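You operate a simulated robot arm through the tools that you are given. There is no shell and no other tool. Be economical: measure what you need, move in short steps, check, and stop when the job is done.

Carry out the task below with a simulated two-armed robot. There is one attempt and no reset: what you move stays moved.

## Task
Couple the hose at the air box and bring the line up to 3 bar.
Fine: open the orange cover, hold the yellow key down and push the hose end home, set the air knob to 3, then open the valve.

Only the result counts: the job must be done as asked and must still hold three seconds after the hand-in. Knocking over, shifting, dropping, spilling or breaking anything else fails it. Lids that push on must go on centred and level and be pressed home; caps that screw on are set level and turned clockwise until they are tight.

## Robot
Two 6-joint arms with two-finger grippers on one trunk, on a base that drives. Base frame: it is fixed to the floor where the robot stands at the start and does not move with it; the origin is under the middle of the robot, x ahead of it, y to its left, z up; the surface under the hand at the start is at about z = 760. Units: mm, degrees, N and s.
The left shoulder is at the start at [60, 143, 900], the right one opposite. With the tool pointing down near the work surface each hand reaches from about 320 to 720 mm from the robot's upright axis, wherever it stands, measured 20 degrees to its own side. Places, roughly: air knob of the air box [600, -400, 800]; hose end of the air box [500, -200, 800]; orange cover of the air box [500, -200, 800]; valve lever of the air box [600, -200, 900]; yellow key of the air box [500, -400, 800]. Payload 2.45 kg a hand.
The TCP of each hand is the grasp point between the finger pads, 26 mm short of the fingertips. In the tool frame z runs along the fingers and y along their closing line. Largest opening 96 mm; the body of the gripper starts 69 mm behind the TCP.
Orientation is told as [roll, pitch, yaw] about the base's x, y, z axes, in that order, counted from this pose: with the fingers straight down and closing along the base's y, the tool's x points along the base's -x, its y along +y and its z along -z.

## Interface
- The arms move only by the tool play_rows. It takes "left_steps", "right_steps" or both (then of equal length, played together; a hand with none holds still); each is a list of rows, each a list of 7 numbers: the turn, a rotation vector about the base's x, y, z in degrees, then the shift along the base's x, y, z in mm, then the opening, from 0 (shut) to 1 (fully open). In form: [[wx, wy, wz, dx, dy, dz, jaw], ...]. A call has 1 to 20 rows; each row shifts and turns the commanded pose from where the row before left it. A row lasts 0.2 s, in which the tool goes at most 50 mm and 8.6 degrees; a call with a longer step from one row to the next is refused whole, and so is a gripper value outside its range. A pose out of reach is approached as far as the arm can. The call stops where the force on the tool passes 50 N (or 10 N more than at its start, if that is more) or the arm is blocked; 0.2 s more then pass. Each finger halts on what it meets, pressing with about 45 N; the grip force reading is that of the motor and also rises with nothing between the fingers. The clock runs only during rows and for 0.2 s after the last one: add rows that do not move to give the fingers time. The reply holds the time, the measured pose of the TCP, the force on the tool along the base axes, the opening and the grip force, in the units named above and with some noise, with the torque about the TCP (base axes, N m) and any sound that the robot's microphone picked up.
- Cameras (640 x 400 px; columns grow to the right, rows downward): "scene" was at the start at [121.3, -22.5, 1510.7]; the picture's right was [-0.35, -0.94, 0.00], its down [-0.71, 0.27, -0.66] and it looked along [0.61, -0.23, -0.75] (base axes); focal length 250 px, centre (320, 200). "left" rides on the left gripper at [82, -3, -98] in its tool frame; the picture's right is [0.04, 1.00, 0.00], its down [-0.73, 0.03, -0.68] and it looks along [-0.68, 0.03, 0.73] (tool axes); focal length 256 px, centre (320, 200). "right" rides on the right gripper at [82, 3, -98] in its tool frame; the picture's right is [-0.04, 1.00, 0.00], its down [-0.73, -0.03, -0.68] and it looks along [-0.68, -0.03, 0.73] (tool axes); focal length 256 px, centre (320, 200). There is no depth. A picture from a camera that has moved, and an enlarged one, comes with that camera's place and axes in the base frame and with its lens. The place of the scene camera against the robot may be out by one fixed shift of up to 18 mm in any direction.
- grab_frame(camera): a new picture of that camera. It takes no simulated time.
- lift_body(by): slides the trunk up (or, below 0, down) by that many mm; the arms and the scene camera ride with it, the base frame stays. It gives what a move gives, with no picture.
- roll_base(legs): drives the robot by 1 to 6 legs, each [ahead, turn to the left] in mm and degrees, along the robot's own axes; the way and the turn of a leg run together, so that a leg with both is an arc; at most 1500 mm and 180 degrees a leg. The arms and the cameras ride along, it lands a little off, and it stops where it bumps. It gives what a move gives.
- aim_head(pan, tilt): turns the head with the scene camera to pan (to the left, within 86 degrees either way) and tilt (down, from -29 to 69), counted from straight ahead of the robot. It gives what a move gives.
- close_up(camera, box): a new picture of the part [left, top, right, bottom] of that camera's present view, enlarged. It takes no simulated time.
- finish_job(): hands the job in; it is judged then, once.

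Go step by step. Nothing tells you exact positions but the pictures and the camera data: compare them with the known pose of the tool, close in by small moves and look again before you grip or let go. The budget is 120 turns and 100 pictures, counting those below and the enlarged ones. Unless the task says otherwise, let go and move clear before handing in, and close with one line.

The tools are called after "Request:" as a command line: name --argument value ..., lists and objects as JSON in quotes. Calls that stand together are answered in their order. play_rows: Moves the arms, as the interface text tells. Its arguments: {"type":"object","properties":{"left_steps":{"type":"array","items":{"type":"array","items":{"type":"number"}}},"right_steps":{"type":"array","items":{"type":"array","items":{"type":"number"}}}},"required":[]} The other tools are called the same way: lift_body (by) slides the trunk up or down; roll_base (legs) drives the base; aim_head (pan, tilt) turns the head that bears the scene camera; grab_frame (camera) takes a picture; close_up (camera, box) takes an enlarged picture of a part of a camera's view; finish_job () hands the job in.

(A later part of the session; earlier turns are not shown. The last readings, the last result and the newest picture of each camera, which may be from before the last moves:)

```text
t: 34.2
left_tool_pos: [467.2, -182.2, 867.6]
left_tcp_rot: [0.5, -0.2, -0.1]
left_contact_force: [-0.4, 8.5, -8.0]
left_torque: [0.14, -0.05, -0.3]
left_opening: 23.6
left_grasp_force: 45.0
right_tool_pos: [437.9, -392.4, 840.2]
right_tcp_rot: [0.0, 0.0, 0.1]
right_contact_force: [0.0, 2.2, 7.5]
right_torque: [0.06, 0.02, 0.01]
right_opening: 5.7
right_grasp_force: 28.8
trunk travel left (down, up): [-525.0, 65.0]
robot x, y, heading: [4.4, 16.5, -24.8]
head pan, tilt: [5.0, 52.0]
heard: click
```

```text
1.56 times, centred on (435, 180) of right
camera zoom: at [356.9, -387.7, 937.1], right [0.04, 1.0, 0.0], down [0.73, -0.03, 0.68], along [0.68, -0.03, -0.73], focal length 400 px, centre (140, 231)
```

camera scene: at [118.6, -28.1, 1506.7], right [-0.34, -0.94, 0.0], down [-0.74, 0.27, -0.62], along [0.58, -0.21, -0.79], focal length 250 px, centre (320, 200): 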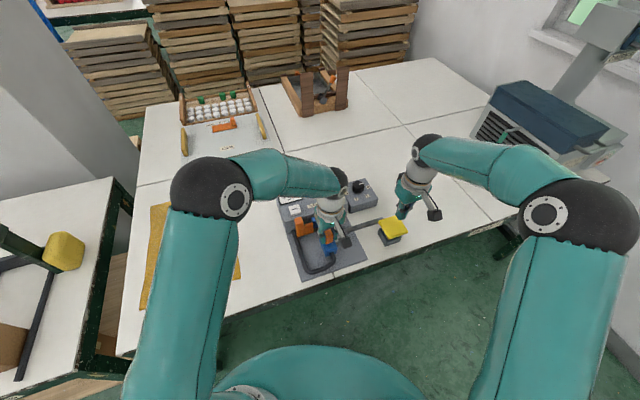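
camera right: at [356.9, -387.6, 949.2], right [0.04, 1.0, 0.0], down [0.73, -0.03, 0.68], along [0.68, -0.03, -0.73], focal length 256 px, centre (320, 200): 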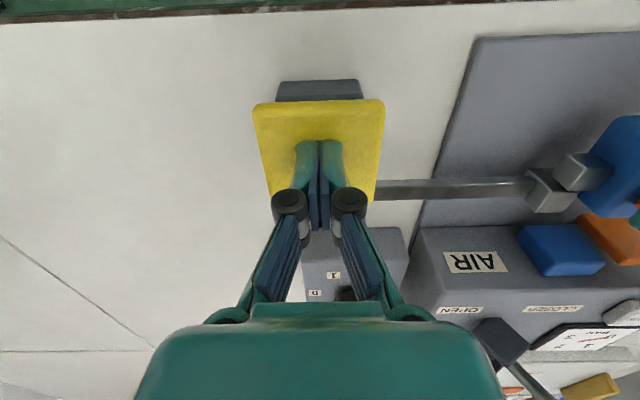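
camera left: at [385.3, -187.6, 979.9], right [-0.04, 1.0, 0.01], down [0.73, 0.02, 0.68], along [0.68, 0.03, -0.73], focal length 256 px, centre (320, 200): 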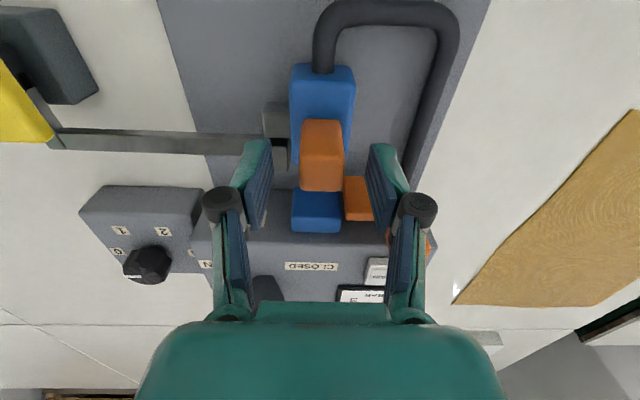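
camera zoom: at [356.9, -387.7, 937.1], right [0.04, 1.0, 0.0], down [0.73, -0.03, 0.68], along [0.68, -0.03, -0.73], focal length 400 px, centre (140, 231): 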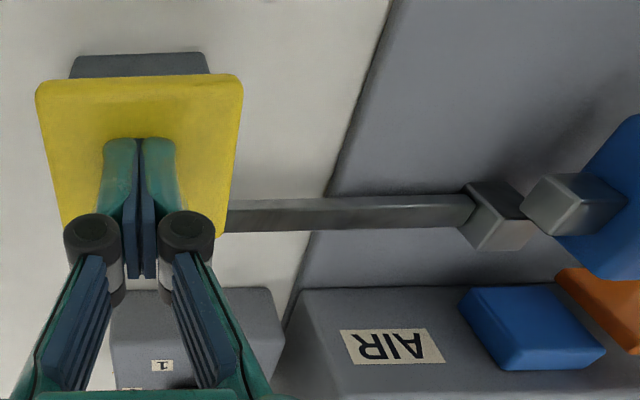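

The key clicked: latch released. While holding it (slightly deeper), push the hose along +x.

Request:
play_rows --left_steps '[[0, 0, 0, 0, 0.7, -0.5, 0.2], [0, 0, 0, 5, 0, 0, 0.2], [0, 0, 0, 5, 0, 0, 0.2], [0, 0, 0, 5, 0, 0, 0.2], [0, 0, 0, 0, 0, 0, 0.2]]' --right_steps '[[0, 0, 0, 0, 0, -2, 0], [0, 0, 0, 0, 0, 0, 0], [0, 0, 0, 0, 0, 0, 0], [0, 0, 0, 0, 0, 0, 0], [0, 0, 0, 0, 0, 0, 0]]'

Request:
close_up --camera "left" --box '[160, 20, 480, 260]'

```text
t: 35.4
left_tool_pos: [476.6, -182.8, 868.2]
left_tcp_rot: [0.5, -0.1, 0.0]
left_contact_force: [-32.3, -3.5, -1.2]
left_torque: [-0.08, 0.78, -0.29]
left_opening: 23.7
left_grasp_force: 45.1
right_tool_pos: [436.6, -393.5, 838.0]
right_tcp_rot: [0.2, -0.1, 0.0]
right_contact_force: [-0.4, -1.1, -0.2]
right_torque: [0.01, -0.01, 0.0]
right_opening: 0.0
right_grasp_force: 28.1
trunk travel left (down, up): [-525.0, 65.0]
robot x, y, heading: [1.4, 17.7, -24.8]
head pan, tilt: [5.0, 52.0]
```

```text
1.67 times, centred on (320, 140) of left
camera zoom: at [395.3, -187.2, 966.4], right [-0.04, 1.0, 0.01], down [0.73, 0.02, 0.68], along [0.68, 0.03, -0.73], focal length 427 px, centre (320, 300)
```

zoom: 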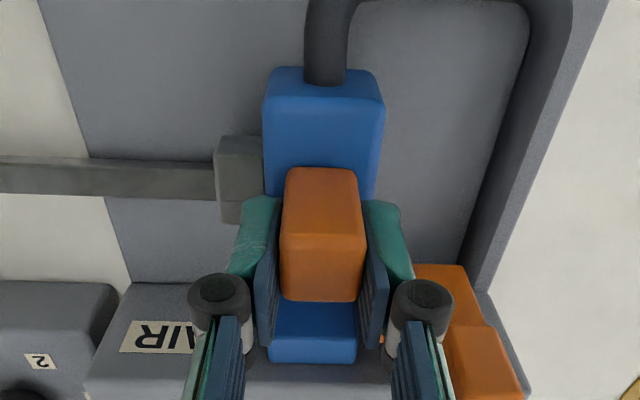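

Request:
close_up --camera "right" --box '[230, 60, 640, 300]'

```text
1.56 times, centred on (435, 180) of right
camera zoom: at [354.0, -388.6, 935.5], right [0.04, 1.0, 0.0], down [0.73, -0.03, 0.68], along [0.68, -0.03, -0.73], focal length 400 px, centre (140, 231)
```

zoom: 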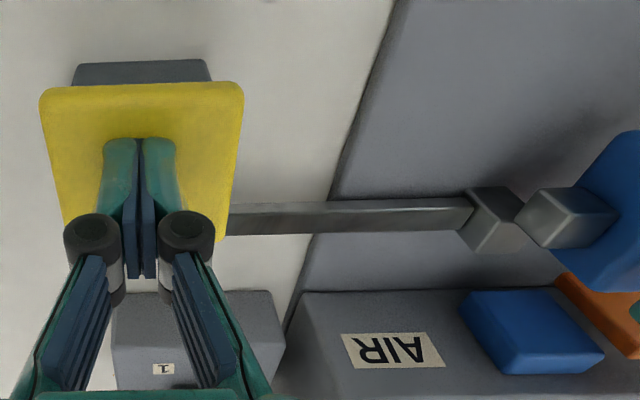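

The hose meets the block after ~9 mm and the key is carrying no load. I'll ease the hose back a bit and press the key deeper.

Request:
play_rows --left_steps '[[0, 0, 0, -6, 0, 0, 0.2], [0, 0, 0, -5, 0, 0, 0.2], [0, 0, 0, 0, 0, 0, 0.2]]'

Request:
play_rows --right_steps '[[0, 0, 0, 2, 1, -4, 0], [0, 0, 0, 0, 0, -4, 0], [0, 0, 0, 0, 0, 0, 0]]'

Request:
close_up --camera "right" --box '[230, 60, 640, 300]'

```text
t: 36.2
left_tool_pos: [473.0, -182.4, 866.7]
left_tcp_rot: [0.3, -0.4, -0.1]
left_contact_force: [4.0, 2.8, -10.8]
left_torque: [-0.01, -1.4, -0.23]
left_opening: 23.8
left_grasp_force: 45.1
right_tool_pos: [439.2, -393.1, 837.5]
right_tcp_rot: [0.0, 0.0, -0.2]
right_contact_force: [-2.9, -1.2, 6.7]
right_torque: [-0.06, 0.09, -0.01]
right_opening: 5.8
right_grasp_force: 29.3
trunk travel left (down, up): [-525.0, 65.0]
robot x, y, heading: [7.1, 15.2, -25.0]
head pan, tilt: [5.0, 52.0]
```

```text
t: 37.0
left_tool_pos: [472.9, -181.8, 868.5]
left_tcp_rot: [0.2, -0.4, -0.1]
left_contact_force: [20.0, -3.5, -16.4]
left_torque: [0.04, -0.66, -0.44]
left_opening: 23.7
left_grasp_force: 45.0
right_tool_pos: [440.8, -391.8, 831.1]
right_tcp_rot: [-0.1, 0.1, -0.1]
right_contact_force: [-11.0, 0.2, 28.6]
right_torque: [-0.01, 0.25, -0.01]
right_opening: 6.1
right_grasp_force: 28.9
trunk travel left (down, up): [-525.0, 65.0]
robot x, y, heading: [2.3, 12.6, -24.7]
head pan, tilt: [5.0, 52.0]
```

```text
1.56 times, centred on (435, 180) of right
camera zoom: at [359.5, -387.4, 928.4], right [0.04, 1.0, 0.0], down [0.73, -0.03, 0.68], along [0.68, -0.03, -0.73], focal length 400 px, centre (140, 231)
```

zoom: 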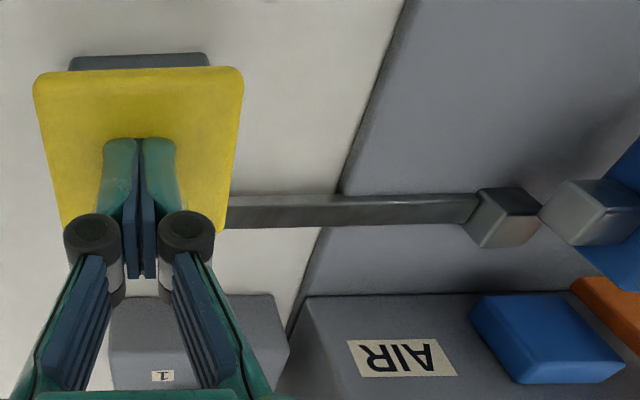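

The blocks now look clear of each other with the key at its bottom. Pushing the hose again.

Request:
play_rows --left_steps '[[0, 0, 0, 3, 0, 0, 0.2], [0, 0, 0, 4, 0, 0, 0.2], [0, 0, 0, 4, 0, 0, 0.2], [0, 0, 0, 0, 0, 0, 0.2]]'

Request:
grab_frame --camera "right"

Request:
close_up --camera "left" --box '[160, 20, 480, 260]'

```text
t: 38.0
left_tool_pos: [480.6, -183.1, 869.0]
left_tcp_rot: [0.5, -0.1, 0.0]
left_contact_force: [-2.0, -7.7, -5.2]
left_torque: [-0.14, 1.35, -0.3]
left_opening: 23.6
left_grasp_force: 45.3
right_tool_pos: [440.9, -391.2, 831.2]
right_tcp_rot: [0.0, -0.2, 0.0]
right_contact_force: [4.3, -2.1, 26.4]
right_torque: [-0.07, 0.09, -0.03]
right_opening: 6.3
right_grasp_force: 28.6
trunk travel left (down, up): [-525.0, 65.0]
robot x, y, heading: [7.9, 19.2, -25.1]
head pan, tilt: [5.0, 52.0]
```

```text
62 pictures are left
camera right: at [359.1, -387.4, 928.0], right [0.04, 1.0, 0.0], down [0.73, -0.03, 0.68], along [0.68, -0.03, -0.73], focal length 256 px, centre (320, 200)
```

right: 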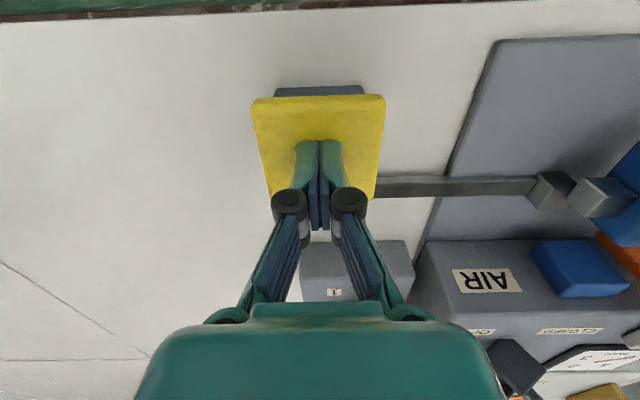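

```text
1.67 times, centred on (320, 140) of left
camera zoom: at [399.2, -187.0, 966.5], right [-0.04, 1.0, 0.01], down [0.73, 0.03, 0.68], along [0.68, 0.03, -0.73], focal length 427 px, centre (320, 300)
```

zoom: 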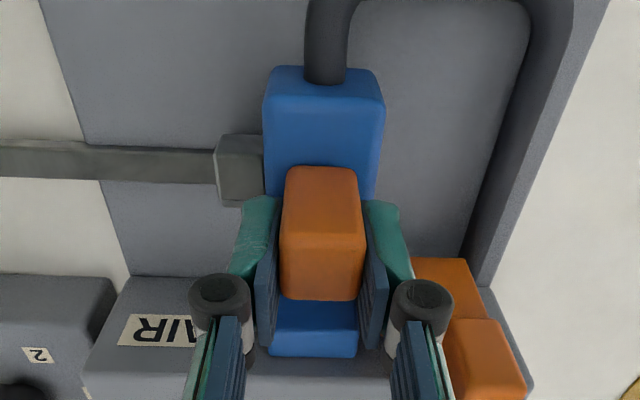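

It moves freely now, with the key fully down. Keep pushing.

Request:
play_rows --left_steps '[[0, 0, 0, 5, 0, 0, 0.2], [0, 0, 0, 5, 0, 0, 0.2], [0, 0, 0, 5, 0, 0, 0.2], [0, 0, 0, 5, 0, 0, 0.2], [0, 0, 0, 0, 0, 0, 0.2]]'

Request:
close_up --camera "left" --box '[160, 20, 480, 260]'

```text
t: 39.2
left_tool_pos: [503.6, -181.8, 867.3]
left_tcp_rot: [0.2, -0.4, -0.1]
left_contact_force: [-1.3, -13.8, -3.9]
left_torque: [-0.27, 0.73, -0.23]
left_opening: 23.8
left_grasp_force: 44.9
right_tool_pos: [440.2, -392.0, 831.6]
right_tcp_rot: [0.0, -0.2, 0.0]
right_contact_force: [6.9, 3.5, 27.4]
right_torque: [0.07, -0.06, 0.01]
right_opening: 6.1
right_grasp_force: 28.3
trunk travel left (down, up): [-525.0, 65.0]
robot x, y, heading: [5.8, 16.2, -25.2]
head pan, tilt: [5.0, 52.0]
```

```text
1.67 times, centred on (320, 140) of left
camera zoom: at [420.4, -186.8, 966.3], right [-0.04, 1.0, 0.0], down [0.73, 0.03, 0.68], along [0.68, 0.03, -0.73], focal length 427 px, centre (320, 300)
```

zoom: 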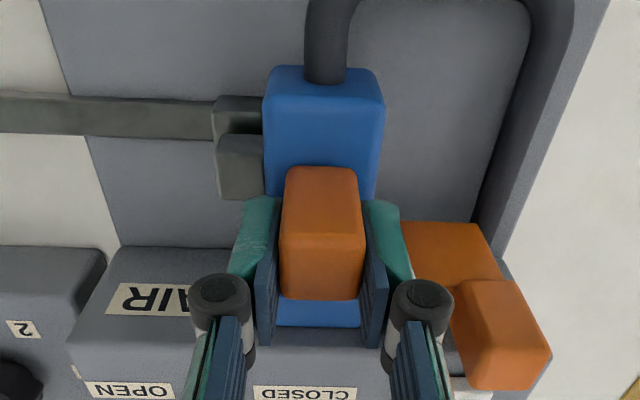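

Request:
play_rows --left_steps '[[0, 0, 0, 4, -1, 0, 0.2], [0, 0, 0, 4, -0.5, 0, 0.2], [0, 0, 0, 4, 0, 0, 0.2], [0, 0, 0, 4, 0, 0, 0.2], [0, 0, 0, 4, 0, 0, 0.2], [0, 0, 0, 0, 0, 0, 0.2]]'

Request:
close_up --camera "left" --box '[160, 20, 480, 260]'

```text
t: 40.6
left_tool_pos: [522.8, -181.3, 869.3]
left_tcp_rot: [0.3, -0.4, 0.0]
left_contact_force: [0.8, 0.5, 9.2]
left_torque: [0.05, -0.22, -0.38]
left_opening: 23.7
left_grasp_force: 45.4
right_tool_pos: [438.8, -391.6, 831.2]
right_tcp_rot: [0.0, -0.2, -0.1]
right_contact_force: [9.4, -3.4, 21.7]
right_torque: [-0.07, -0.1, 0.03]
right_opening: 5.8
right_grasp_force: 28.4
trunk travel left (down, up): [-525.0, 65.0]
robot x, y, heading: [7.7, 12.9, -25.1]
head pan, tilt: [5.0, 52.0]
```

```text
1.67 times, centred on (320, 140) of left
camera zoom: at [440.1, -187.1, 966.4], right [-0.04, 1.0, 0.01], down [0.73, 0.03, 0.68], along [0.68, 0.03, -0.73], focal length 427 px, centre (320, 300)
```

zoom: 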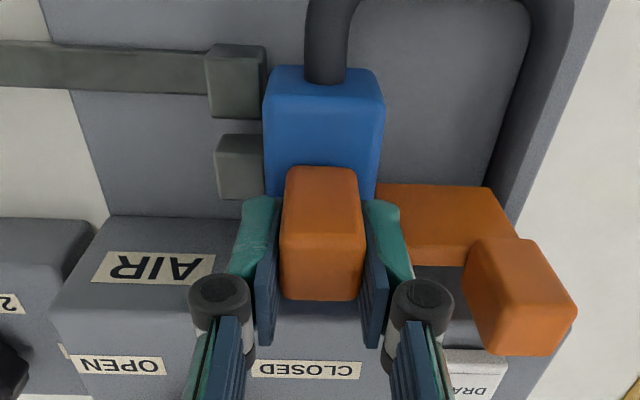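

Request:
play_rows --left_steps '[[0, 0, 0, 4, 0, 0.5, 0.2], [0, 0, 0, 4, 0, 0.5, 0.2], [0, 0, 0, 4, 0, 0, 0.2], [0, 0, 0, 4, 0, 0, 0.2], [0, 0, 0, 0, 0, 0, 0.2]]'

Request:
close_up --camera "left" --box '[160, 20, 480, 260]'

```text
t: 41.8
left_tool_pos: [533.0, -181.9, 868.4]
left_tcp_rot: [0.5, 0.1, 0.0]
left_contact_force: [-30.7, -1.2, -8.7]
left_torque: [-0.08, 0.7, -0.09]
left_opening: 23.5
left_grasp_force: 44.8
right_tool_pos: [436.7, -390.6, 830.8]
right_tcp_rot: [-0.1, -0.1, -0.1]
right_contact_force: [1.0, 2.4, 19.4]
right_torque: [0.04, 0.02, -0.03]
right_opening: 5.9
right_grasp_force: 28.0
trunk travel left (down, up): [-525.0, 65.0]
robot x, y, heading: [7.2, 14.3, -24.7]
head pan, tilt: [5.0, 52.0]
```

```text
1.67 times, centred on (320, 140) of left
camera zoom: at [450.9, -187.6, 966.9], right [-0.04, 1.0, 0.01], down [0.73, 0.02, 0.68], along [0.68, 0.03, -0.73], focal length 427 px, centre (320, 300)
```

zoom: 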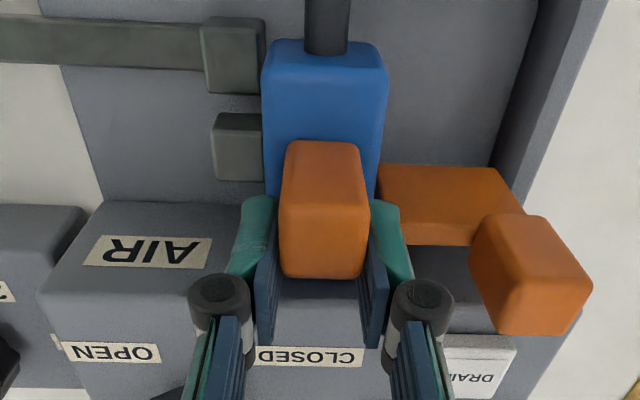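

The fingers are slipping on the tab at ~30 N with no click yet. I'll let go and push from behind the tab with shut fingers, key still held.

Request:
play_rows --left_steps '[[0, 0, 0, -4, 0, 0, 0.2], [0, 0, 0, 0, 0, 0, 0.5], [0, 0, 0, 0, 0, 15, 0.5], [0, 0, 0, 0, 0, 35, 0.5], [0, 0, 0, -25, 0, 0, 0.2], [0, 0, 0, -22, 0, 0, 0], [0, 0, 0, 0, 0, 0, 0], [0, 0, 0, 0, 0, -25, 0], [0, 0, 0, 0, 0, -22, 0], [0, 0, 0, 0, 0, 0, 0]]'

Request:
grab_frame --camera "left"

```text
t: 44.0
left_tool_pos: [485.4, -182.5, 873.0]
left_tcp_rot: [0.2, -0.5, -0.2]
left_contact_force: [0.2, 0.1, 0.0]
left_torque: [0.01, 0.02, -0.03]
left_opening: 0.0
left_grasp_force: 28.5
right_tool_pos: [439.6, -390.9, 832.0]
right_tcp_rot: [-0.1, -0.1, 0.0]
right_contact_force: [-10.7, 1.4, 22.0]
right_torque: [0.0, 0.37, -0.03]
right_opening: 6.1
right_grasp_force: 28.6
trunk travel left (down, up): [-525.0, 65.0]
robot x, y, heading: [5.3, 15.0, -25.1]
head pan, tilt: [5.0, 52.0]
```

```text
57 pictures are left
camera left: at [403.5, -187.1, 970.2], right [-0.04, 1.0, 0.01], down [0.73, 0.02, 0.68], along [0.68, 0.03, -0.73], focal length 256 px, centre (320, 200)
```

left: 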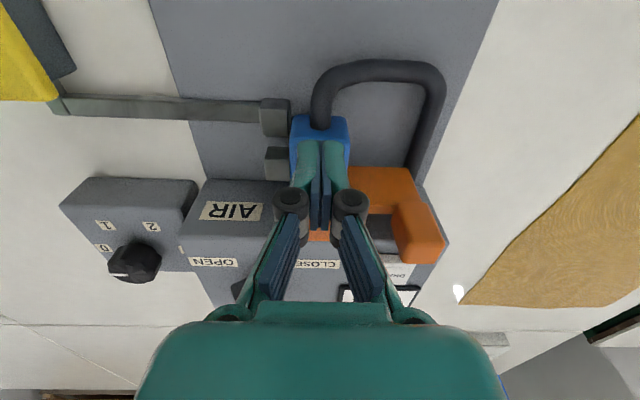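

Request:
play_rows --left_steps '[[0, 0, 0, 0, 0, -5, 0], [0, 0, 0, 5, 0, 0, 0], [0, 0, 0, 4, 0, 0, 0], [0, 0, 0, 4, 0, 0, 0], [0, 0, 0, 4, 0, 0, 0], [0, 0, 0, 4, 0, 0, 0], [0, 0, 0, 4, 0, 0, 0], [0, 0, 0, 4, 0, 0, 0], [0, 0, 0, 0, 0, 0, 0]]'

Request:
grab_frame --camera "left"

```text
t: 45.3
left_tool_pos: [493.5, -182.8, 866.0]
left_tcp_rot: [1.1, 0.9, -0.1]
left_contact_force: [-19.8, 1.0, 4.7]
left_torque: [0.07, -0.26, -0.07]
left_opening: 5.8
left_grasp_force: 29.2
right_tool_pos: [439.7, -390.9, 831.2]
right_tcp_rot: [0.0, -0.3, 0.0]
right_contact_force: [-2.6, 2.3, 8.2]
right_torque: [0.05, 0.18, -0.03]
right_opening: 6.0
right_grasp_force: 28.6
trunk travel left (down, up): [-525.0, 65.0]
robot x, y, heading: [4.8, 14.9, -24.8]
head pan, tilt: [5.0, 52.0]
stopped in row 6 (left hand): the force on the tool passed its limit at 53 N (the readings are from after the stop); the commanded pose is now the measured one
```

```text
56 pictures are left
camera left: at [413.0, -188.8, 965.1], right [-0.04, 1.0, 0.02], down [0.74, 0.02, 0.67], along [0.67, 0.04, -0.74], focal length 256 px, centre (320, 200)
```

left: 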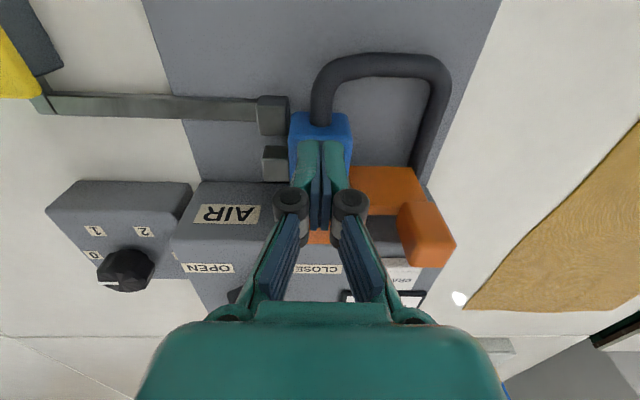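

Request:
play_rows --left_steps '[[0, 0, 0, -10, 0, 5, 0], [0, 0, 0, -15, 0, 30, 0.3], [0, 0, 0, -20, 30, 30, 0.6], [0, 0, -8, 0, 35, 10, 1], [0, 0, -8, 0, 35, 0, 1], [0, 0, -8, 10, 30, 0, 1], [0, 0, -8, 10, 20, 0, 1], [0, 0, -8, 10, 0, -10, 1], [0, 0, -8, 10, 0, -10, 1], [0, 0, -8, 0, 0, -10, 1], [0, 0, -8, 0, 0, -10, 1], [-7.25, -1.95, 0, 0, 0, 0, 1], [-7.25, -1.95, 0, 0, 0, 0, 1], [0, 0, 0, 0, 0, 0, 1]]'

Request:
grab_frame --camera "left"

```text
t: 48.3
left_tool_pos: [492.6, -32.7, 902.1]
left_tcp_rot: [-2.1, -14.3, -63.8]
left_contact_force: [0.3, -0.3, -0.1]
left_torque: [0.02, -0.01, -0.02]
left_opening: 96.1
left_grasp_force: 0.0
right_tool_pos: [440.1, -391.6, 830.7]
right_tcp_rot: [0.0, -0.4, 0.0]
right_contact_force: [-1.6, -2.5, 16.7]
right_torque: [-0.1, 0.18, 0.05]
right_opening: 6.2
right_grasp_force: 29.1
trunk travel left (down, up): [-525.0, 65.0]
robot x, y, heading: [7.5, 18.3, -24.8]
head pan, tilt: [5.0, 52.0]
```

```text
55 pictures are left
camera left: at [446.7, 59.0, 976.4], right [0.88, 0.47, -0.05], down [0.29, -0.46, 0.84], along [0.37, -0.75, -0.54], focal length 256 px, centre (320, 200)
```

left: 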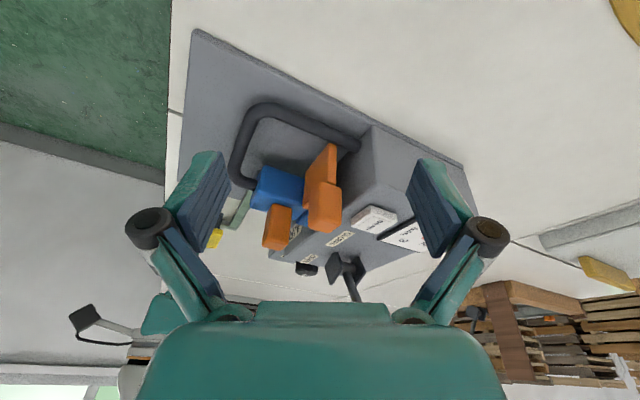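

Request:
close_up --camera "left" --box '[220, 120, 380, 260]'

Request:
close_up --camera "right" --box '[400, 100, 640, 320]'

```text
2.86 times, centred on (300, 190) of left
camera zoom: at [446.7, 59.0, 976.4], right [0.88, 0.47, -0.05], down [0.29, -0.46, 0.84], along [0.37, -0.75, -0.54], focal length 731 px, centre (377, 229)
```

zoom: 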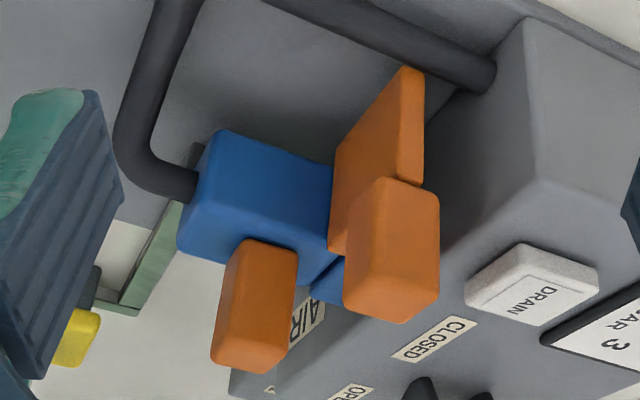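

```text
1.82 times, centred on (520, 210) of right
camera zoom: at [358.8, -386.9, 928.0], right [0.04, 1.0, 0.0], down [0.73, -0.03, 0.68], along [0.68, -0.03, -0.73], focal length 465 px, centre (-44, 182)
```

zoom: 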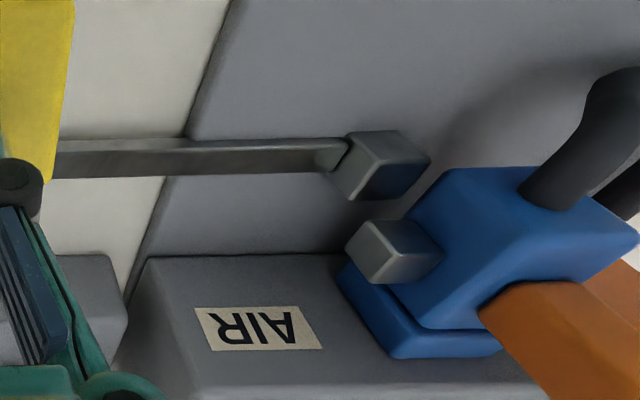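

The hose sits flush against the port. Now I release the key gently and watch/listen.

Request:
play_rows --right_steps '[[0, 0, 0, 0, 0, 5, 0], [0, 0, 0, 0, 0, 8, 0], [0, 0, 0, 0, 0, 10, 0], [0, 0, 0, 0, 0, 20, 0], [0, 0, 0, 0, 0, 30, 0], [0, 0, 0, 0, 0, 0, 0]]'

Request:
close_up --camera "right" --box '[240, 40, 640, 300]'

Request:
close_up --camera "left" --box '[220, 120, 380, 260]'

```text
t: 49.7
left_tool_pos: [493.1, -33.5, 900.1]
left_tcp_rot: [-2.2, -14.0, -63.6]
left_contact_force: [0.3, 0.2, 0.1]
left_torque: [-0.01, 0.01, 0.02]
left_opening: 96.1
left_grasp_force: 0.0
right_tool_pos: [441.2, -392.0, 902.2]
right_tcp_rot: [0.1, 0.0, 0.0]
right_contact_force: [0.7, 0.1, -0.2]
right_torque: [-0.01, -0.01, 0.02]
right_opening: 0.0
right_grasp_force: 28.8
trunk travel left (down, up): [-525.0, 65.0]
robot x, y, heading: [2.7, 16.6, -25.2]
head pan, tilt: [5.0, 52.0]
```

```text
1.54 times, centred on (440, 170) of right
camera zoom: at [359.6, -387.4, 999.6], right [0.04, 1.0, 0.0], down [0.73, -0.03, 0.68], along [0.68, -0.03, -0.73], focal length 394 px, centre (135, 246)
```

zoom: 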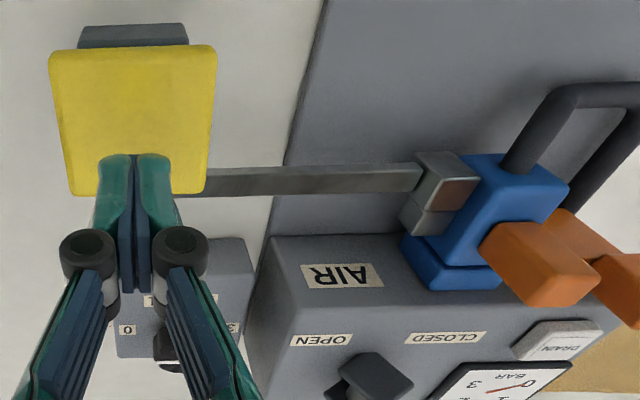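

```text
2.86 times, centred on (300, 190) of left
camera zoom: at [447.9, 58.0, 975.8], right [0.88, 0.47, -0.05], down [0.29, -0.47, 0.84], along [0.37, -0.75, -0.55], focal length 731 px, centre (377, 229)
```

zoom: 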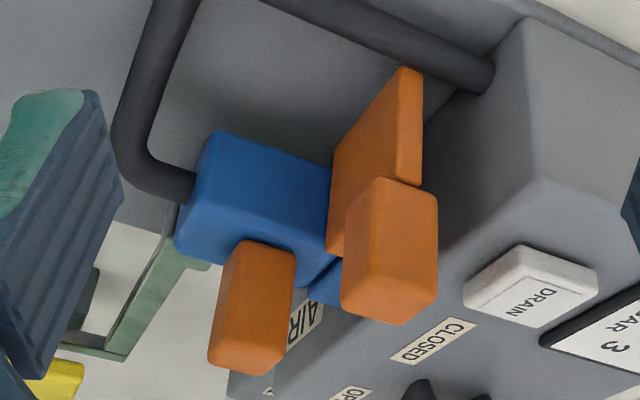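

The latch block has risen behind the hose: it's locked. Next is the knob, near [628,-361,825]; right hand goes to look from behind it.

Request:
play_rows --right_steps '[[0, 0, 0, 20, 5, 20, 0.3], [0, 0, 0, 30, 10, 15, 0.6], [0, 0, 0, 30, 10, 0, 0.7], [0, 0, 0, 30, 6, 0, 0.7], [0, 0, 0, 10, 0, 0, 0.7], [0, 0, 0, 0, 0, 0, 0.7]]'

Request:
grab_frame --camera "right"

```text
t: 51.1
left_tool_pos: [493.9, -34.6, 900.6]
left_tcp_rot: [-2.1, -14.1, -63.8]
left_contact_force: [-0.2, 0.0, -0.1]
left_torque: [0.02, 0.0, 0.01]
left_opening: 96.0
left_grasp_force: 0.2
right_tool_pos: [561.8, -359.7, 937.3]
right_tcp_rot: [0.1, -0.2, 0.1]
right_contact_force: [0.3, -0.9, 0.9]
right_torque: [0.03, -0.01, -0.01]
right_opening: 67.3
right_grasp_force: 0.0
trunk travel left (down, up): [-525.0, 65.0]
robot x, y, heading: [5.0, 20.6, -25.2]
head pan, tilt: [5.0, 52.0]
```

```text
50 pictures are left
camera right: at [479.9, -356.0, 1034.9], right [0.04, 1.0, 0.0], down [0.73, -0.03, 0.68], along [0.68, -0.03, -0.73], focal length 256 px, centre (320, 200)
```

right: 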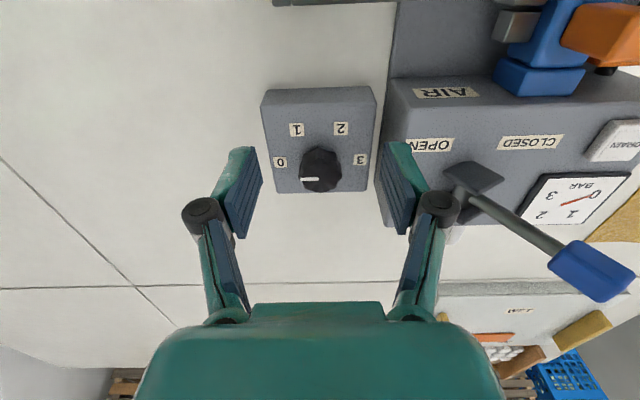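

Request:
close_up --camera "right" --box '[250, 75, 390, 205]'

```text
3.08 times, centred on (320, 140) of right
camera zoom: at [479.9, -356.0, 1034.9], right [0.04, 1.0, 0.0], down [0.73, -0.03, 0.68], along [0.68, -0.03, -0.73], focal length 788 px, centre (320, 385)
```

zoom: 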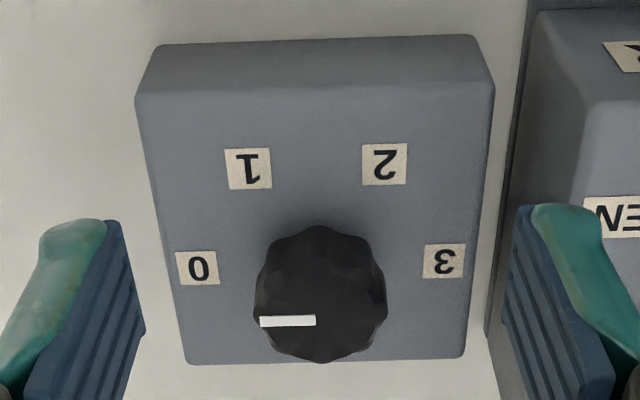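

Scale is ~67° per mark, so 0→3 is about 200° clockwise; knob axis ≈[630,-363]. I'll position above it with a +48° yaw, to turn in two strokes.

Request:
play_rows --right_steps '[[0, 0, 8, 15, -1, 0, 0.75], [0, 0, 8, 15, -1, 0, 0.75], [0, 0, 8, 15, -1, -10, 0.75], [0, 0, 8, 15, 0, -10, 0.75], [0, 0, 8, 8, 0, -20, 0.75], [0, 0, 8, 0, 0, -20, 0.75], [0, 0, 0, 0, 0, 0, 0.75]]'

Request:
grab_frame --camera "right"

```text
t: 52.7
left_tool_pos: [492.7, -33.4, 900.2]
left_tcp_rot: [-2.1, -14.1, -63.6]
left_contact_force: [0.1, -0.4, -0.4]
left_torque: [0.0, 0.05, 0.01]
left_opening: 95.9
left_grasp_force: 0.0
right_tool_pos: [578.8, -342.7, 870.0]
right_tcp_rot: [0.1, -0.2, 48.1]
right_contact_force: [0.8, 0.2, -0.1]
right_torque: [-0.03, 0.03, 0.03]
right_opening: 72.2
right_grasp_force: 0.0
right hand out of reach, approached as far as the arm can: row 1, 2, 3, 4
trunk travel left (down, up): [-525.0, 65.0]
robot x, y, heading: [5.5, 18.9, -24.9]
head pan, tilt: [5.0, 52.0]
```

```text
48 pictures are left
camera right: at [522.4, -400.2, 967.2], right [-0.72, 0.7, 0.0], down [0.51, 0.52, 0.68], along [0.47, 0.49, -0.73], focal length 256 px, centre (320, 200)
```

right: 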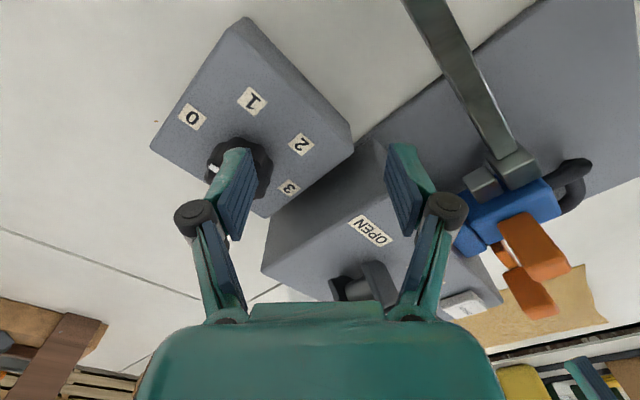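

The knob is just beyond the right hand's reach. I'll raise both hands, pull them back and drive ahead ~100 mm.

Request:
play_rows --right_steps '[[0, 0, 0, 0, 0, 35, 0.75], [0, 0, 0, 0, 0, 35, 0.75], [0, 0, 0, -20, 0, 35, 0.75], [0, 0, -8, -20, -10, 35, 0.75], [0, 0, -8, -30, -10, 10, 0.75], [0, 0, -8, -30, -10, 0, 0.75], [0, 0, 0, 0, 0, 0, 0.75]]' --left_steps '[[7.25, 1.95, 0, -10, 10, 35, 1], [7.25, 1.95, 0, -15, 10, 35, 1], [0, 0, 8, -20, 10, 35, 1], [0, 0, 8, -20, 10, 35, 1], [0, 0, 8, -20, 10, 20, 1], [0, 0, 8, -20, 0, 0, 1], [0, 0, 8, 0, 0, 0, 1]]'

Request:
roll_base --legs '[[100, 0]]'

Request:
grab_frame --camera "scene"

```text
t: 54.3
left_tool_pos: [388.0, 17.1, 1059.7]
left_tcp_rot: [0.7, 0.6, -23.9]
left_contact_force: [0.4, 0.2, 0.2]
left_torque: [0.0, 0.01, 0.02]
left_opening: 95.8
left_grasp_force: 0.0
right_tool_pos: [471.4, -368.7, 1018.5]
right_tcp_rot: [0.0, -0.1, 23.9]
right_contact_force: [-0.1, -0.1, -0.1]
right_torque: [0.01, 0.02, -0.01]
right_opening: 72.4
right_grasp_force: 0.1
right hand out of reach, approached as far as the arm can: row 1, 2
trunk travel left (down, up): [-525.0, 65.0]
robot x, y, heading: [6.1, 13.9, -25.0]
head pan, tilt: [5.0, 52.0]
```

```text
t: 55.5
left_tool_pos: [482.2, -26.1, 1059.6]
left_tcp_rot: [0.7, 0.7, -24.2]
left_contact_force: [0.3, 0.1, 0.1]
left_torque: [0.02, 0.04, 0.02]
left_opening: 96.3
left_grasp_force: 0.1
right_tool_pos: [564.4, -412.0, 1016.8]
right_tcp_rot: [0.1, -0.1, 23.9]
right_contact_force: [-0.1, -0.2, -0.1]
right_torque: [0.0, 0.03, 0.02]
right_opening: 71.9
right_grasp_force: 0.0
trunk travel left (down, up): [-525.0, 65.0]
robot x, y, heading: [96.8, -24.1, -25.2]
head pan, tilt: [5.0, 52.0]
```

```text
47 pictures are left
camera scene: at [212.4, -72.9, 1506.4], right [-0.34, -0.94, 0.0], down [-0.74, 0.27, -0.61], along [0.58, -0.21, -0.79], focal length 250 px, centre (320, 200)
```

scene: 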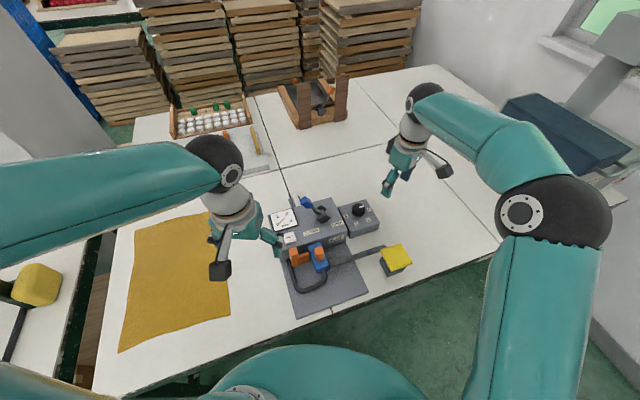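

Request:
play_rows --right_steps '[[0, 0, 8, 15, 12, -30, 0.75], [0, 0, 8, 15, 12, -35, 0.75], [0, 0, 8, 15, 12, -35, 0.75], [0, 0, 0, 12, 8, -20, 0.75], [0, 0, 0, 5, 5, -17, 0.75], [0, 0, 0, 0, 0, 0, 0.75]]'

Request:
grab_frame --camera "right"

```text
t: 56.9
left_tool_pos: [479.9, -26.9, 1060.8]
left_tcp_rot: [0.8, 0.6, -24.1]
left_contact_force: [-0.6, 0.4, 0.1]
left_torque: [-0.01, 0.0, -0.03]
left_opening: 96.0
left_grasp_force: 0.0
right_tool_pos: [625.3, -361.8, 881.6]
right_tcp_rot: [0.1, -0.1, 48.1]
right_contact_force: [-0.9, -0.6, -0.4]
right_torque: [-0.01, 0.04, -0.03]
right_opening: 72.1
right_grasp_force: 0.1
trunk travel left (down, up): [-525.0, 65.0]
robot x, y, heading: [102.2, -25.1, -24.8]
head pan, tilt: [5.0, 52.0]
```

```text
46 pictures are left
camera right: at [567.9, -420.2, 979.4], right [-0.72, 0.7, 0.0], down [0.51, 0.52, 0.68], along [0.48, 0.49, -0.73], focal length 256 px, centre (320, 200)
```

right: 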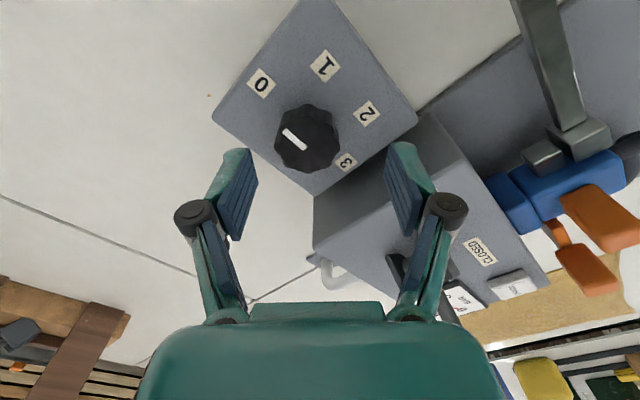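

Request:
play_rows --right_steps '[[0, 0, 0, 8, -2.5, 0, 0.7], [0, 0, 0, 0, 0, -18, 0.7], [0, 0, 0, 0, 0, -14, 0.7], [0, 0, 0, 0, 0, -6, 0.7], [0, 0, 0, 0, 0, 0, 0.7]]'

Request:
grab_frame --camera "right"

```text
t: 58.0
left_tool_pos: [479.6, -26.0, 1060.1]
left_tcp_rot: [0.8, 0.6, -24.0]
left_contact_force: [0.7, 0.0, 0.3]
left_torque: [-0.04, 0.0, -0.02]
left_opening: 96.1
left_grasp_force: 0.0
right_tool_pos: [632.4, -365.8, 843.7]
right_tcp_rot: [0.1, -0.1, 48.0]
right_contact_force: [-0.9, 0.4, -0.8]
right_torque: [-0.03, 0.02, 0.01]
right_opening: 67.4
right_grasp_force: 0.2
trunk travel left (down, up): [-525.0, 65.0]
robot x, y, heading: [97.2, -24.3, -25.3]
head pan, tilt: [5.0, 52.0]
```

```text
45 pictures are left
camera right: at [576.2, -423.2, 941.6], right [-0.72, 0.7, 0.0], down [0.51, 0.52, 0.68], along [0.48, 0.49, -0.73], focal length 256 px, centre (320, 200)
```

right: 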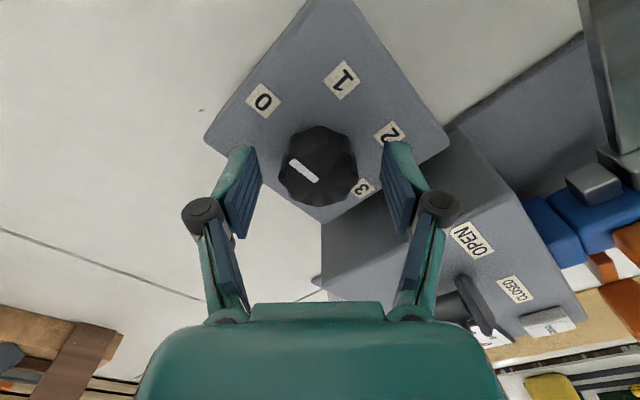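

Request:
play_rows --right_steps '[[0, 0, 0, 0, 0, -5, 0.7], [0, 0, 0, 0, 0, 0, 0.5], [0, 0, 0, 0, 0, 0, 0.3], [0, 0, 0, 0, 0, 0, 0.3], [0, 0, 0, 0, 0, 0, 0.3]]'

Request:
grab_frame --camera "right"

```text
t: 59.2
left_tool_pos: [480.4, -26.7, 1061.0]
left_tcp_rot: [0.8, 0.5, -24.2]
left_contact_force: [-0.5, -0.1, -0.4]
left_torque: [-0.01, 0.01, 0.01]
left_opening: 96.5
left_grasp_force: 0.0
right_tool_pos: [633.8, -366.4, 840.0]
right_tcp_rot: [-0.1, -0.1, 48.0]
right_contact_force: [2.9, -3.5, 0.1]
right_torque: [-0.1, -0.44, -0.12]
right_opening: 41.0
right_grasp_force: 44.6
trunk travel left (down, up): [-525.0, 65.0]
robot x, y, heading: [100.1, -24.8, -25.0]
head pan, tilt: [5.0, 52.0]
```

```text
44 pictures are left
camera right: at [576.4, -423.9, 936.9], right [-0.72, 0.7, 0.0], down [0.51, 0.52, 0.68], along [0.48, 0.49, -0.73], focal length 256 px, centre (320, 200)
```

right: 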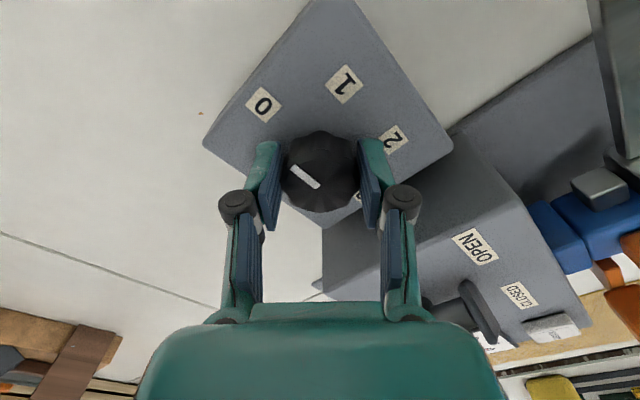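

The knob is gripped and centred. Turning clockwise 40° first.

Request:
play_rows --right_steps '[[0, 0, -8, 0, 0, 0, 0.3], [0, 0, -8, 0, 0, 0, 0.3], [0, 0, -8, 0, 0, 0, 0.3], [0, 0, -8, 0, 0, 0, 0.3], [0, 0, -8, 0, 0, 0, 0.3], [0, 0, 0, 0, 0, 0, 0.3]]'

Request:
close_up --camera "right" --box '[200, 60, 440, 260]'

```text
t: 60.6
left_tool_pos: [479.2, -24.9, 1060.4]
left_tcp_rot: [0.7, 0.5, -24.2]
left_contact_force: [-0.5, 0.5, -0.7]
left_torque: [-0.01, 0.0, 0.0]
left_opening: 96.0
left_grasp_force: 0.1
right_tool_pos: [631.6, -363.7, 840.5]
right_tcp_rot: [0.1, -0.1, 7.9]
right_contact_force: [-5.8, 10.9, 3.9]
right_torque: [0.57, -0.26, 0.02]
right_opening: 40.8
right_grasp_force: 44.8
trunk travel left (down, up): [-525.0, 65.0]
robot x, y, heading: [100.1, -26.4, -24.9]
head pan, tilt: [5.0, 52.0]
```

```text
2.00 times, centred on (320, 160) of right
camera zoom: at [551.0, -370.8, 937.1], right [-0.1, 1.0, 0.0], down [0.73, 0.07, 0.68], along [0.68, 0.07, -0.73], focal length 512 px, centre (320, 280)
```

zoom: 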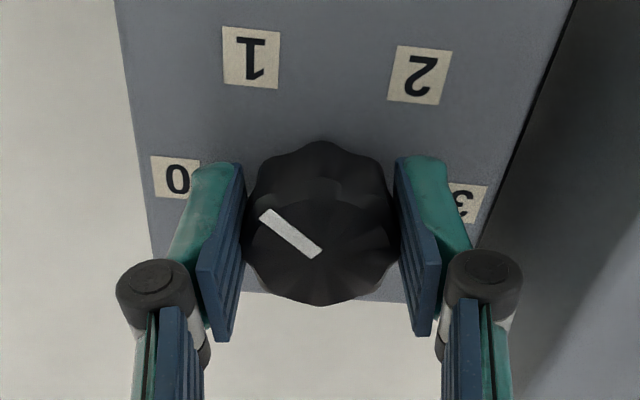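

It turns with the hand. Continue another 56°.

Request:
play_rows --right_steps '[[0, 0, -8, 0, 0, 0, 0.3], [0, 0, -8, 0, 0, 0, 0.3], [0, 0, -8, 0, 0, 0, 0.3], [0, 0, -8, 0, 0, 0, 0.3], [0, 0, -8, 0, 0, 0, 0.3], [0, 0, -8, 0, 0, 0, 0.3], [0, 0, -8, 0, 0, 0, 0.3], [0, 0, 0, 0, 0, 0, 0.3]]'

Request:
close_up --camera "right" --box '[200, 60, 440, 260]'

```text
t: 62.5
left_tool_pos: [481.4, -23.7, 1059.5]
left_tcp_rot: [0.7, 0.6, -24.0]
left_contact_force: [0.3, -0.9, 0.9]
left_torque: [-0.01, 0.0, 0.04]
left_opening: 95.9
left_grasp_force: 0.1
right_tool_pos: [634.0, -359.9, 839.6]
right_tcp_rot: [0.1, 0.0, -48.2]
right_contact_force: [0.6, 30.5, -7.3]
right_torque: [0.13, -0.68, 0.08]
right_opening: 40.4
right_grasp_force: 44.5
trunk travel left (down, up): [-525.0, 65.0]
robot x, y, heading: [94.3, -25.6, -25.0]
head pan, tilt: [5.0, 52.0]
```

```text
2.00 times, centred on (320, 160) of right
camera zoom: at [581.9, -296.7, 937.2], right [0.77, 0.64, 0.0], down [0.47, -0.57, 0.68], along [0.43, -0.52, -0.73], focal length 512 px, centre (320, 280)
```

zoom: 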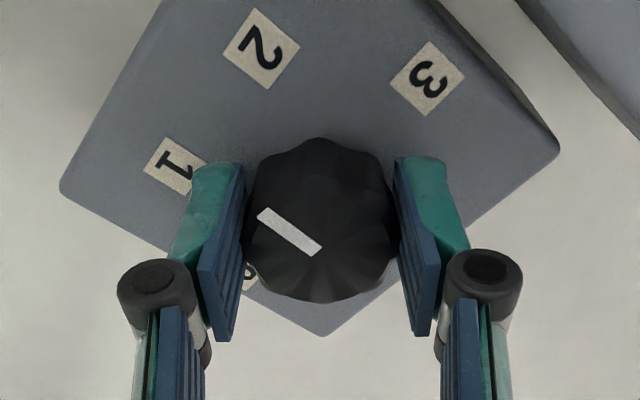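

Side force built up, so the axis is nearer y≈-361. I'll release, turn the hand back open, and re-centre before the second stroke.

Request:
play_rows --right_steps '[[0, 0, 0, 0, 0, 0, 0.5], [0, 0, 0, 0, 0, 0, 0.7], [0, 0, 0, 0, 0, 0, 0.7]]'

Request:
close_up --camera "right" --box '[200, 60, 440, 260]'

```text
t: 63.2
left_tool_pos: [480.2, -26.0, 1060.4]
left_tcp_rot: [0.8, 0.5, -24.2]
left_contact_force: [-0.3, -0.2, -0.3]
left_torque: [-0.02, 0.0, 0.02]
left_opening: 96.0
left_grasp_force: 0.2
right_tool_pos: [633.0, -366.2, 839.2]
right_tcp_rot: [0.0, -0.3, -47.9]
right_contact_force: [1.0, 0.7, -0.4]
right_torque: [0.02, 0.02, -0.02]
right_opening: 67.2
right_grasp_force: 0.1
trunk travel left (down, up): [-525.0, 65.0]
robot x, y, heading: [96.9, -26.0, -24.6]
head pan, tilt: [5.0, 52.0]
```

```text
2.00 times, centred on (320, 160) of right
camera zoom: at [580.9, -301.9, 936.7], right [0.77, 0.64, 0.0], down [0.47, -0.56, 0.68], along [0.43, -0.53, -0.73], focal length 512 px, centre (320, 280)
```

zoom: 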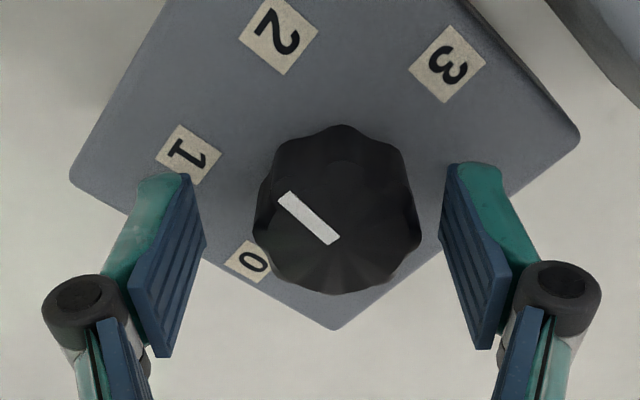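

Request:
play_rows --right_steps '[[0, 0, 8, 2, 4, 0, 0.7], [0, 0, 8, 0, 0, 0, 0.7], [0, 0, 8, 0, 0, 0, 0.7], [0, 0, 8, 0, 0, 0, 0.7], [0, 0, 8, 0, 0, 0, 0.7], [0, 0, 8, 0, 0, 0, 0.7], [0, 0, 8, 0, 0, 0, 0.7], [0, 0, 8, 0, 0, 0, 0.7], [0, 0, 8, 0, 0, 0, 0.7], [0, 0, 8, 0, 0, 0, 0.7], [0, 0, 8, 0, 0, 0, 0.7], [0, 0, 8, 0, 0, 0, 0.7], [0, 0, 0, 0, 0, 0, 0.5], [0, 0, 0, 0, 0, 0, 0.3], [0, 0, 0, 0, 0, 0, 0.3], [0, 0, 0, 0, 0, 0, 0.3]]'

Request:
close_up --camera "right" --box '[200, 60, 440, 260]'

```text
t: 66.7
left_tool_pos: [481.0, -26.4, 1060.8]
left_tcp_rot: [0.8, 0.7, -24.1]
left_contact_force: [0.2, -0.1, -0.6]
left_torque: [-0.01, 0.0, -0.01]
left_opening: 96.2
left_grasp_force: 0.0
right_tool_pos: [636.5, -361.7, 838.6]
right_tcp_rot: [-0.1, -0.3, 48.0]
right_contact_force: [9.1, -7.8, 3.5]
right_torque: [-0.15, -0.49, 0.03]
right_opening: 41.4
right_grasp_force: 45.0
trunk travel left (down, up): [-525.0, 65.0]
robot x, y, heading: [99.2, -27.8, -25.1]
head pan, tilt: [5.0, 52.0]
```

```text
2.00 times, centred on (320, 160) of right
camera zoom: at [579.1, -420.5, 936.7], right [-0.72, 0.7, 0.0], down [0.51, 0.52, 0.68], along [0.48, 0.49, -0.73], focal length 512 px, centre (320, 280)
```

zoom: 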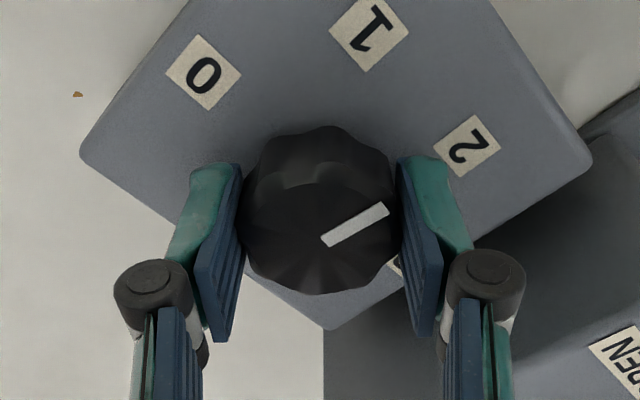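

Recomputing, the marks are 60° apart (0→3 is 180°); it's turned ~96°, so ~84° remains. Turn 80° then check.

Request:
play_rows --right_steps '[[0, 0, -8, 0.5, -0.5, 0, 0.3], [0, 0, -8, 0, 0, 0, 0.3], [0, 0, -8, 0, 0, 0, 0.3], [0, 0, -8, 0, 0, 0, 0.3], [0, 0, -8, 0, 0, 0, 0.3], [0, 0, -8, 0, 0, 0, 0.3], [0, 0, -8, 0, 0, 0, 0.3], [0, 0, -8, 0, 0, 0, 0.3], [0, 0, -8, 0, 0, 0, 0.3], [0, 0, -8, 0, 0, 0, 0.3], [0, 0, 0, 0, 0, 0, 0.3]]'

Request:
close_up --camera "right" --box '[200, 60, 440, 260]'

```text
t: 69.0
left_tool_pos: [480.3, -27.3, 1061.0]
left_tcp_rot: [0.8, 0.7, -24.1]
left_contact_force: [0.2, 0.1, 0.0]
left_torque: [0.02, 0.0, 0.01]
left_opening: 96.0
left_grasp_force: 0.0
right_tool_pos: [636.9, -362.5, 839.2]
right_tcp_rot: [0.1, -0.2, -32.2]
right_contact_force: [11.6, -12.1, 13.3]
right_torque: [-0.41, -0.33, -0.05]
right_opening: 41.2
right_grasp_force: 44.7
trunk travel left (down, up): [-525.0, 65.0]
robot x, y, heading: [97.0, -29.8, -25.4]
head pan, tilt: [5.0, 52.0]
```

```text
2.00 times, centred on (320, 160) of right
camera zoom: at [568.7, -315.6, 936.6], right [0.57, 0.82, 0.0], down [0.6, -0.41, 0.68], along [0.56, -0.39, -0.73], focal length 512 px, centre (320, 280)
```

zoom: 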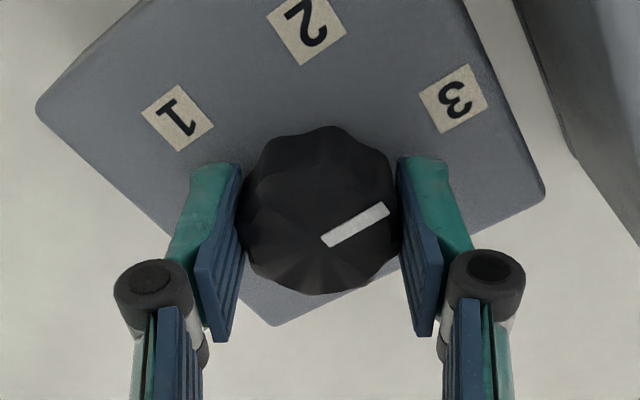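

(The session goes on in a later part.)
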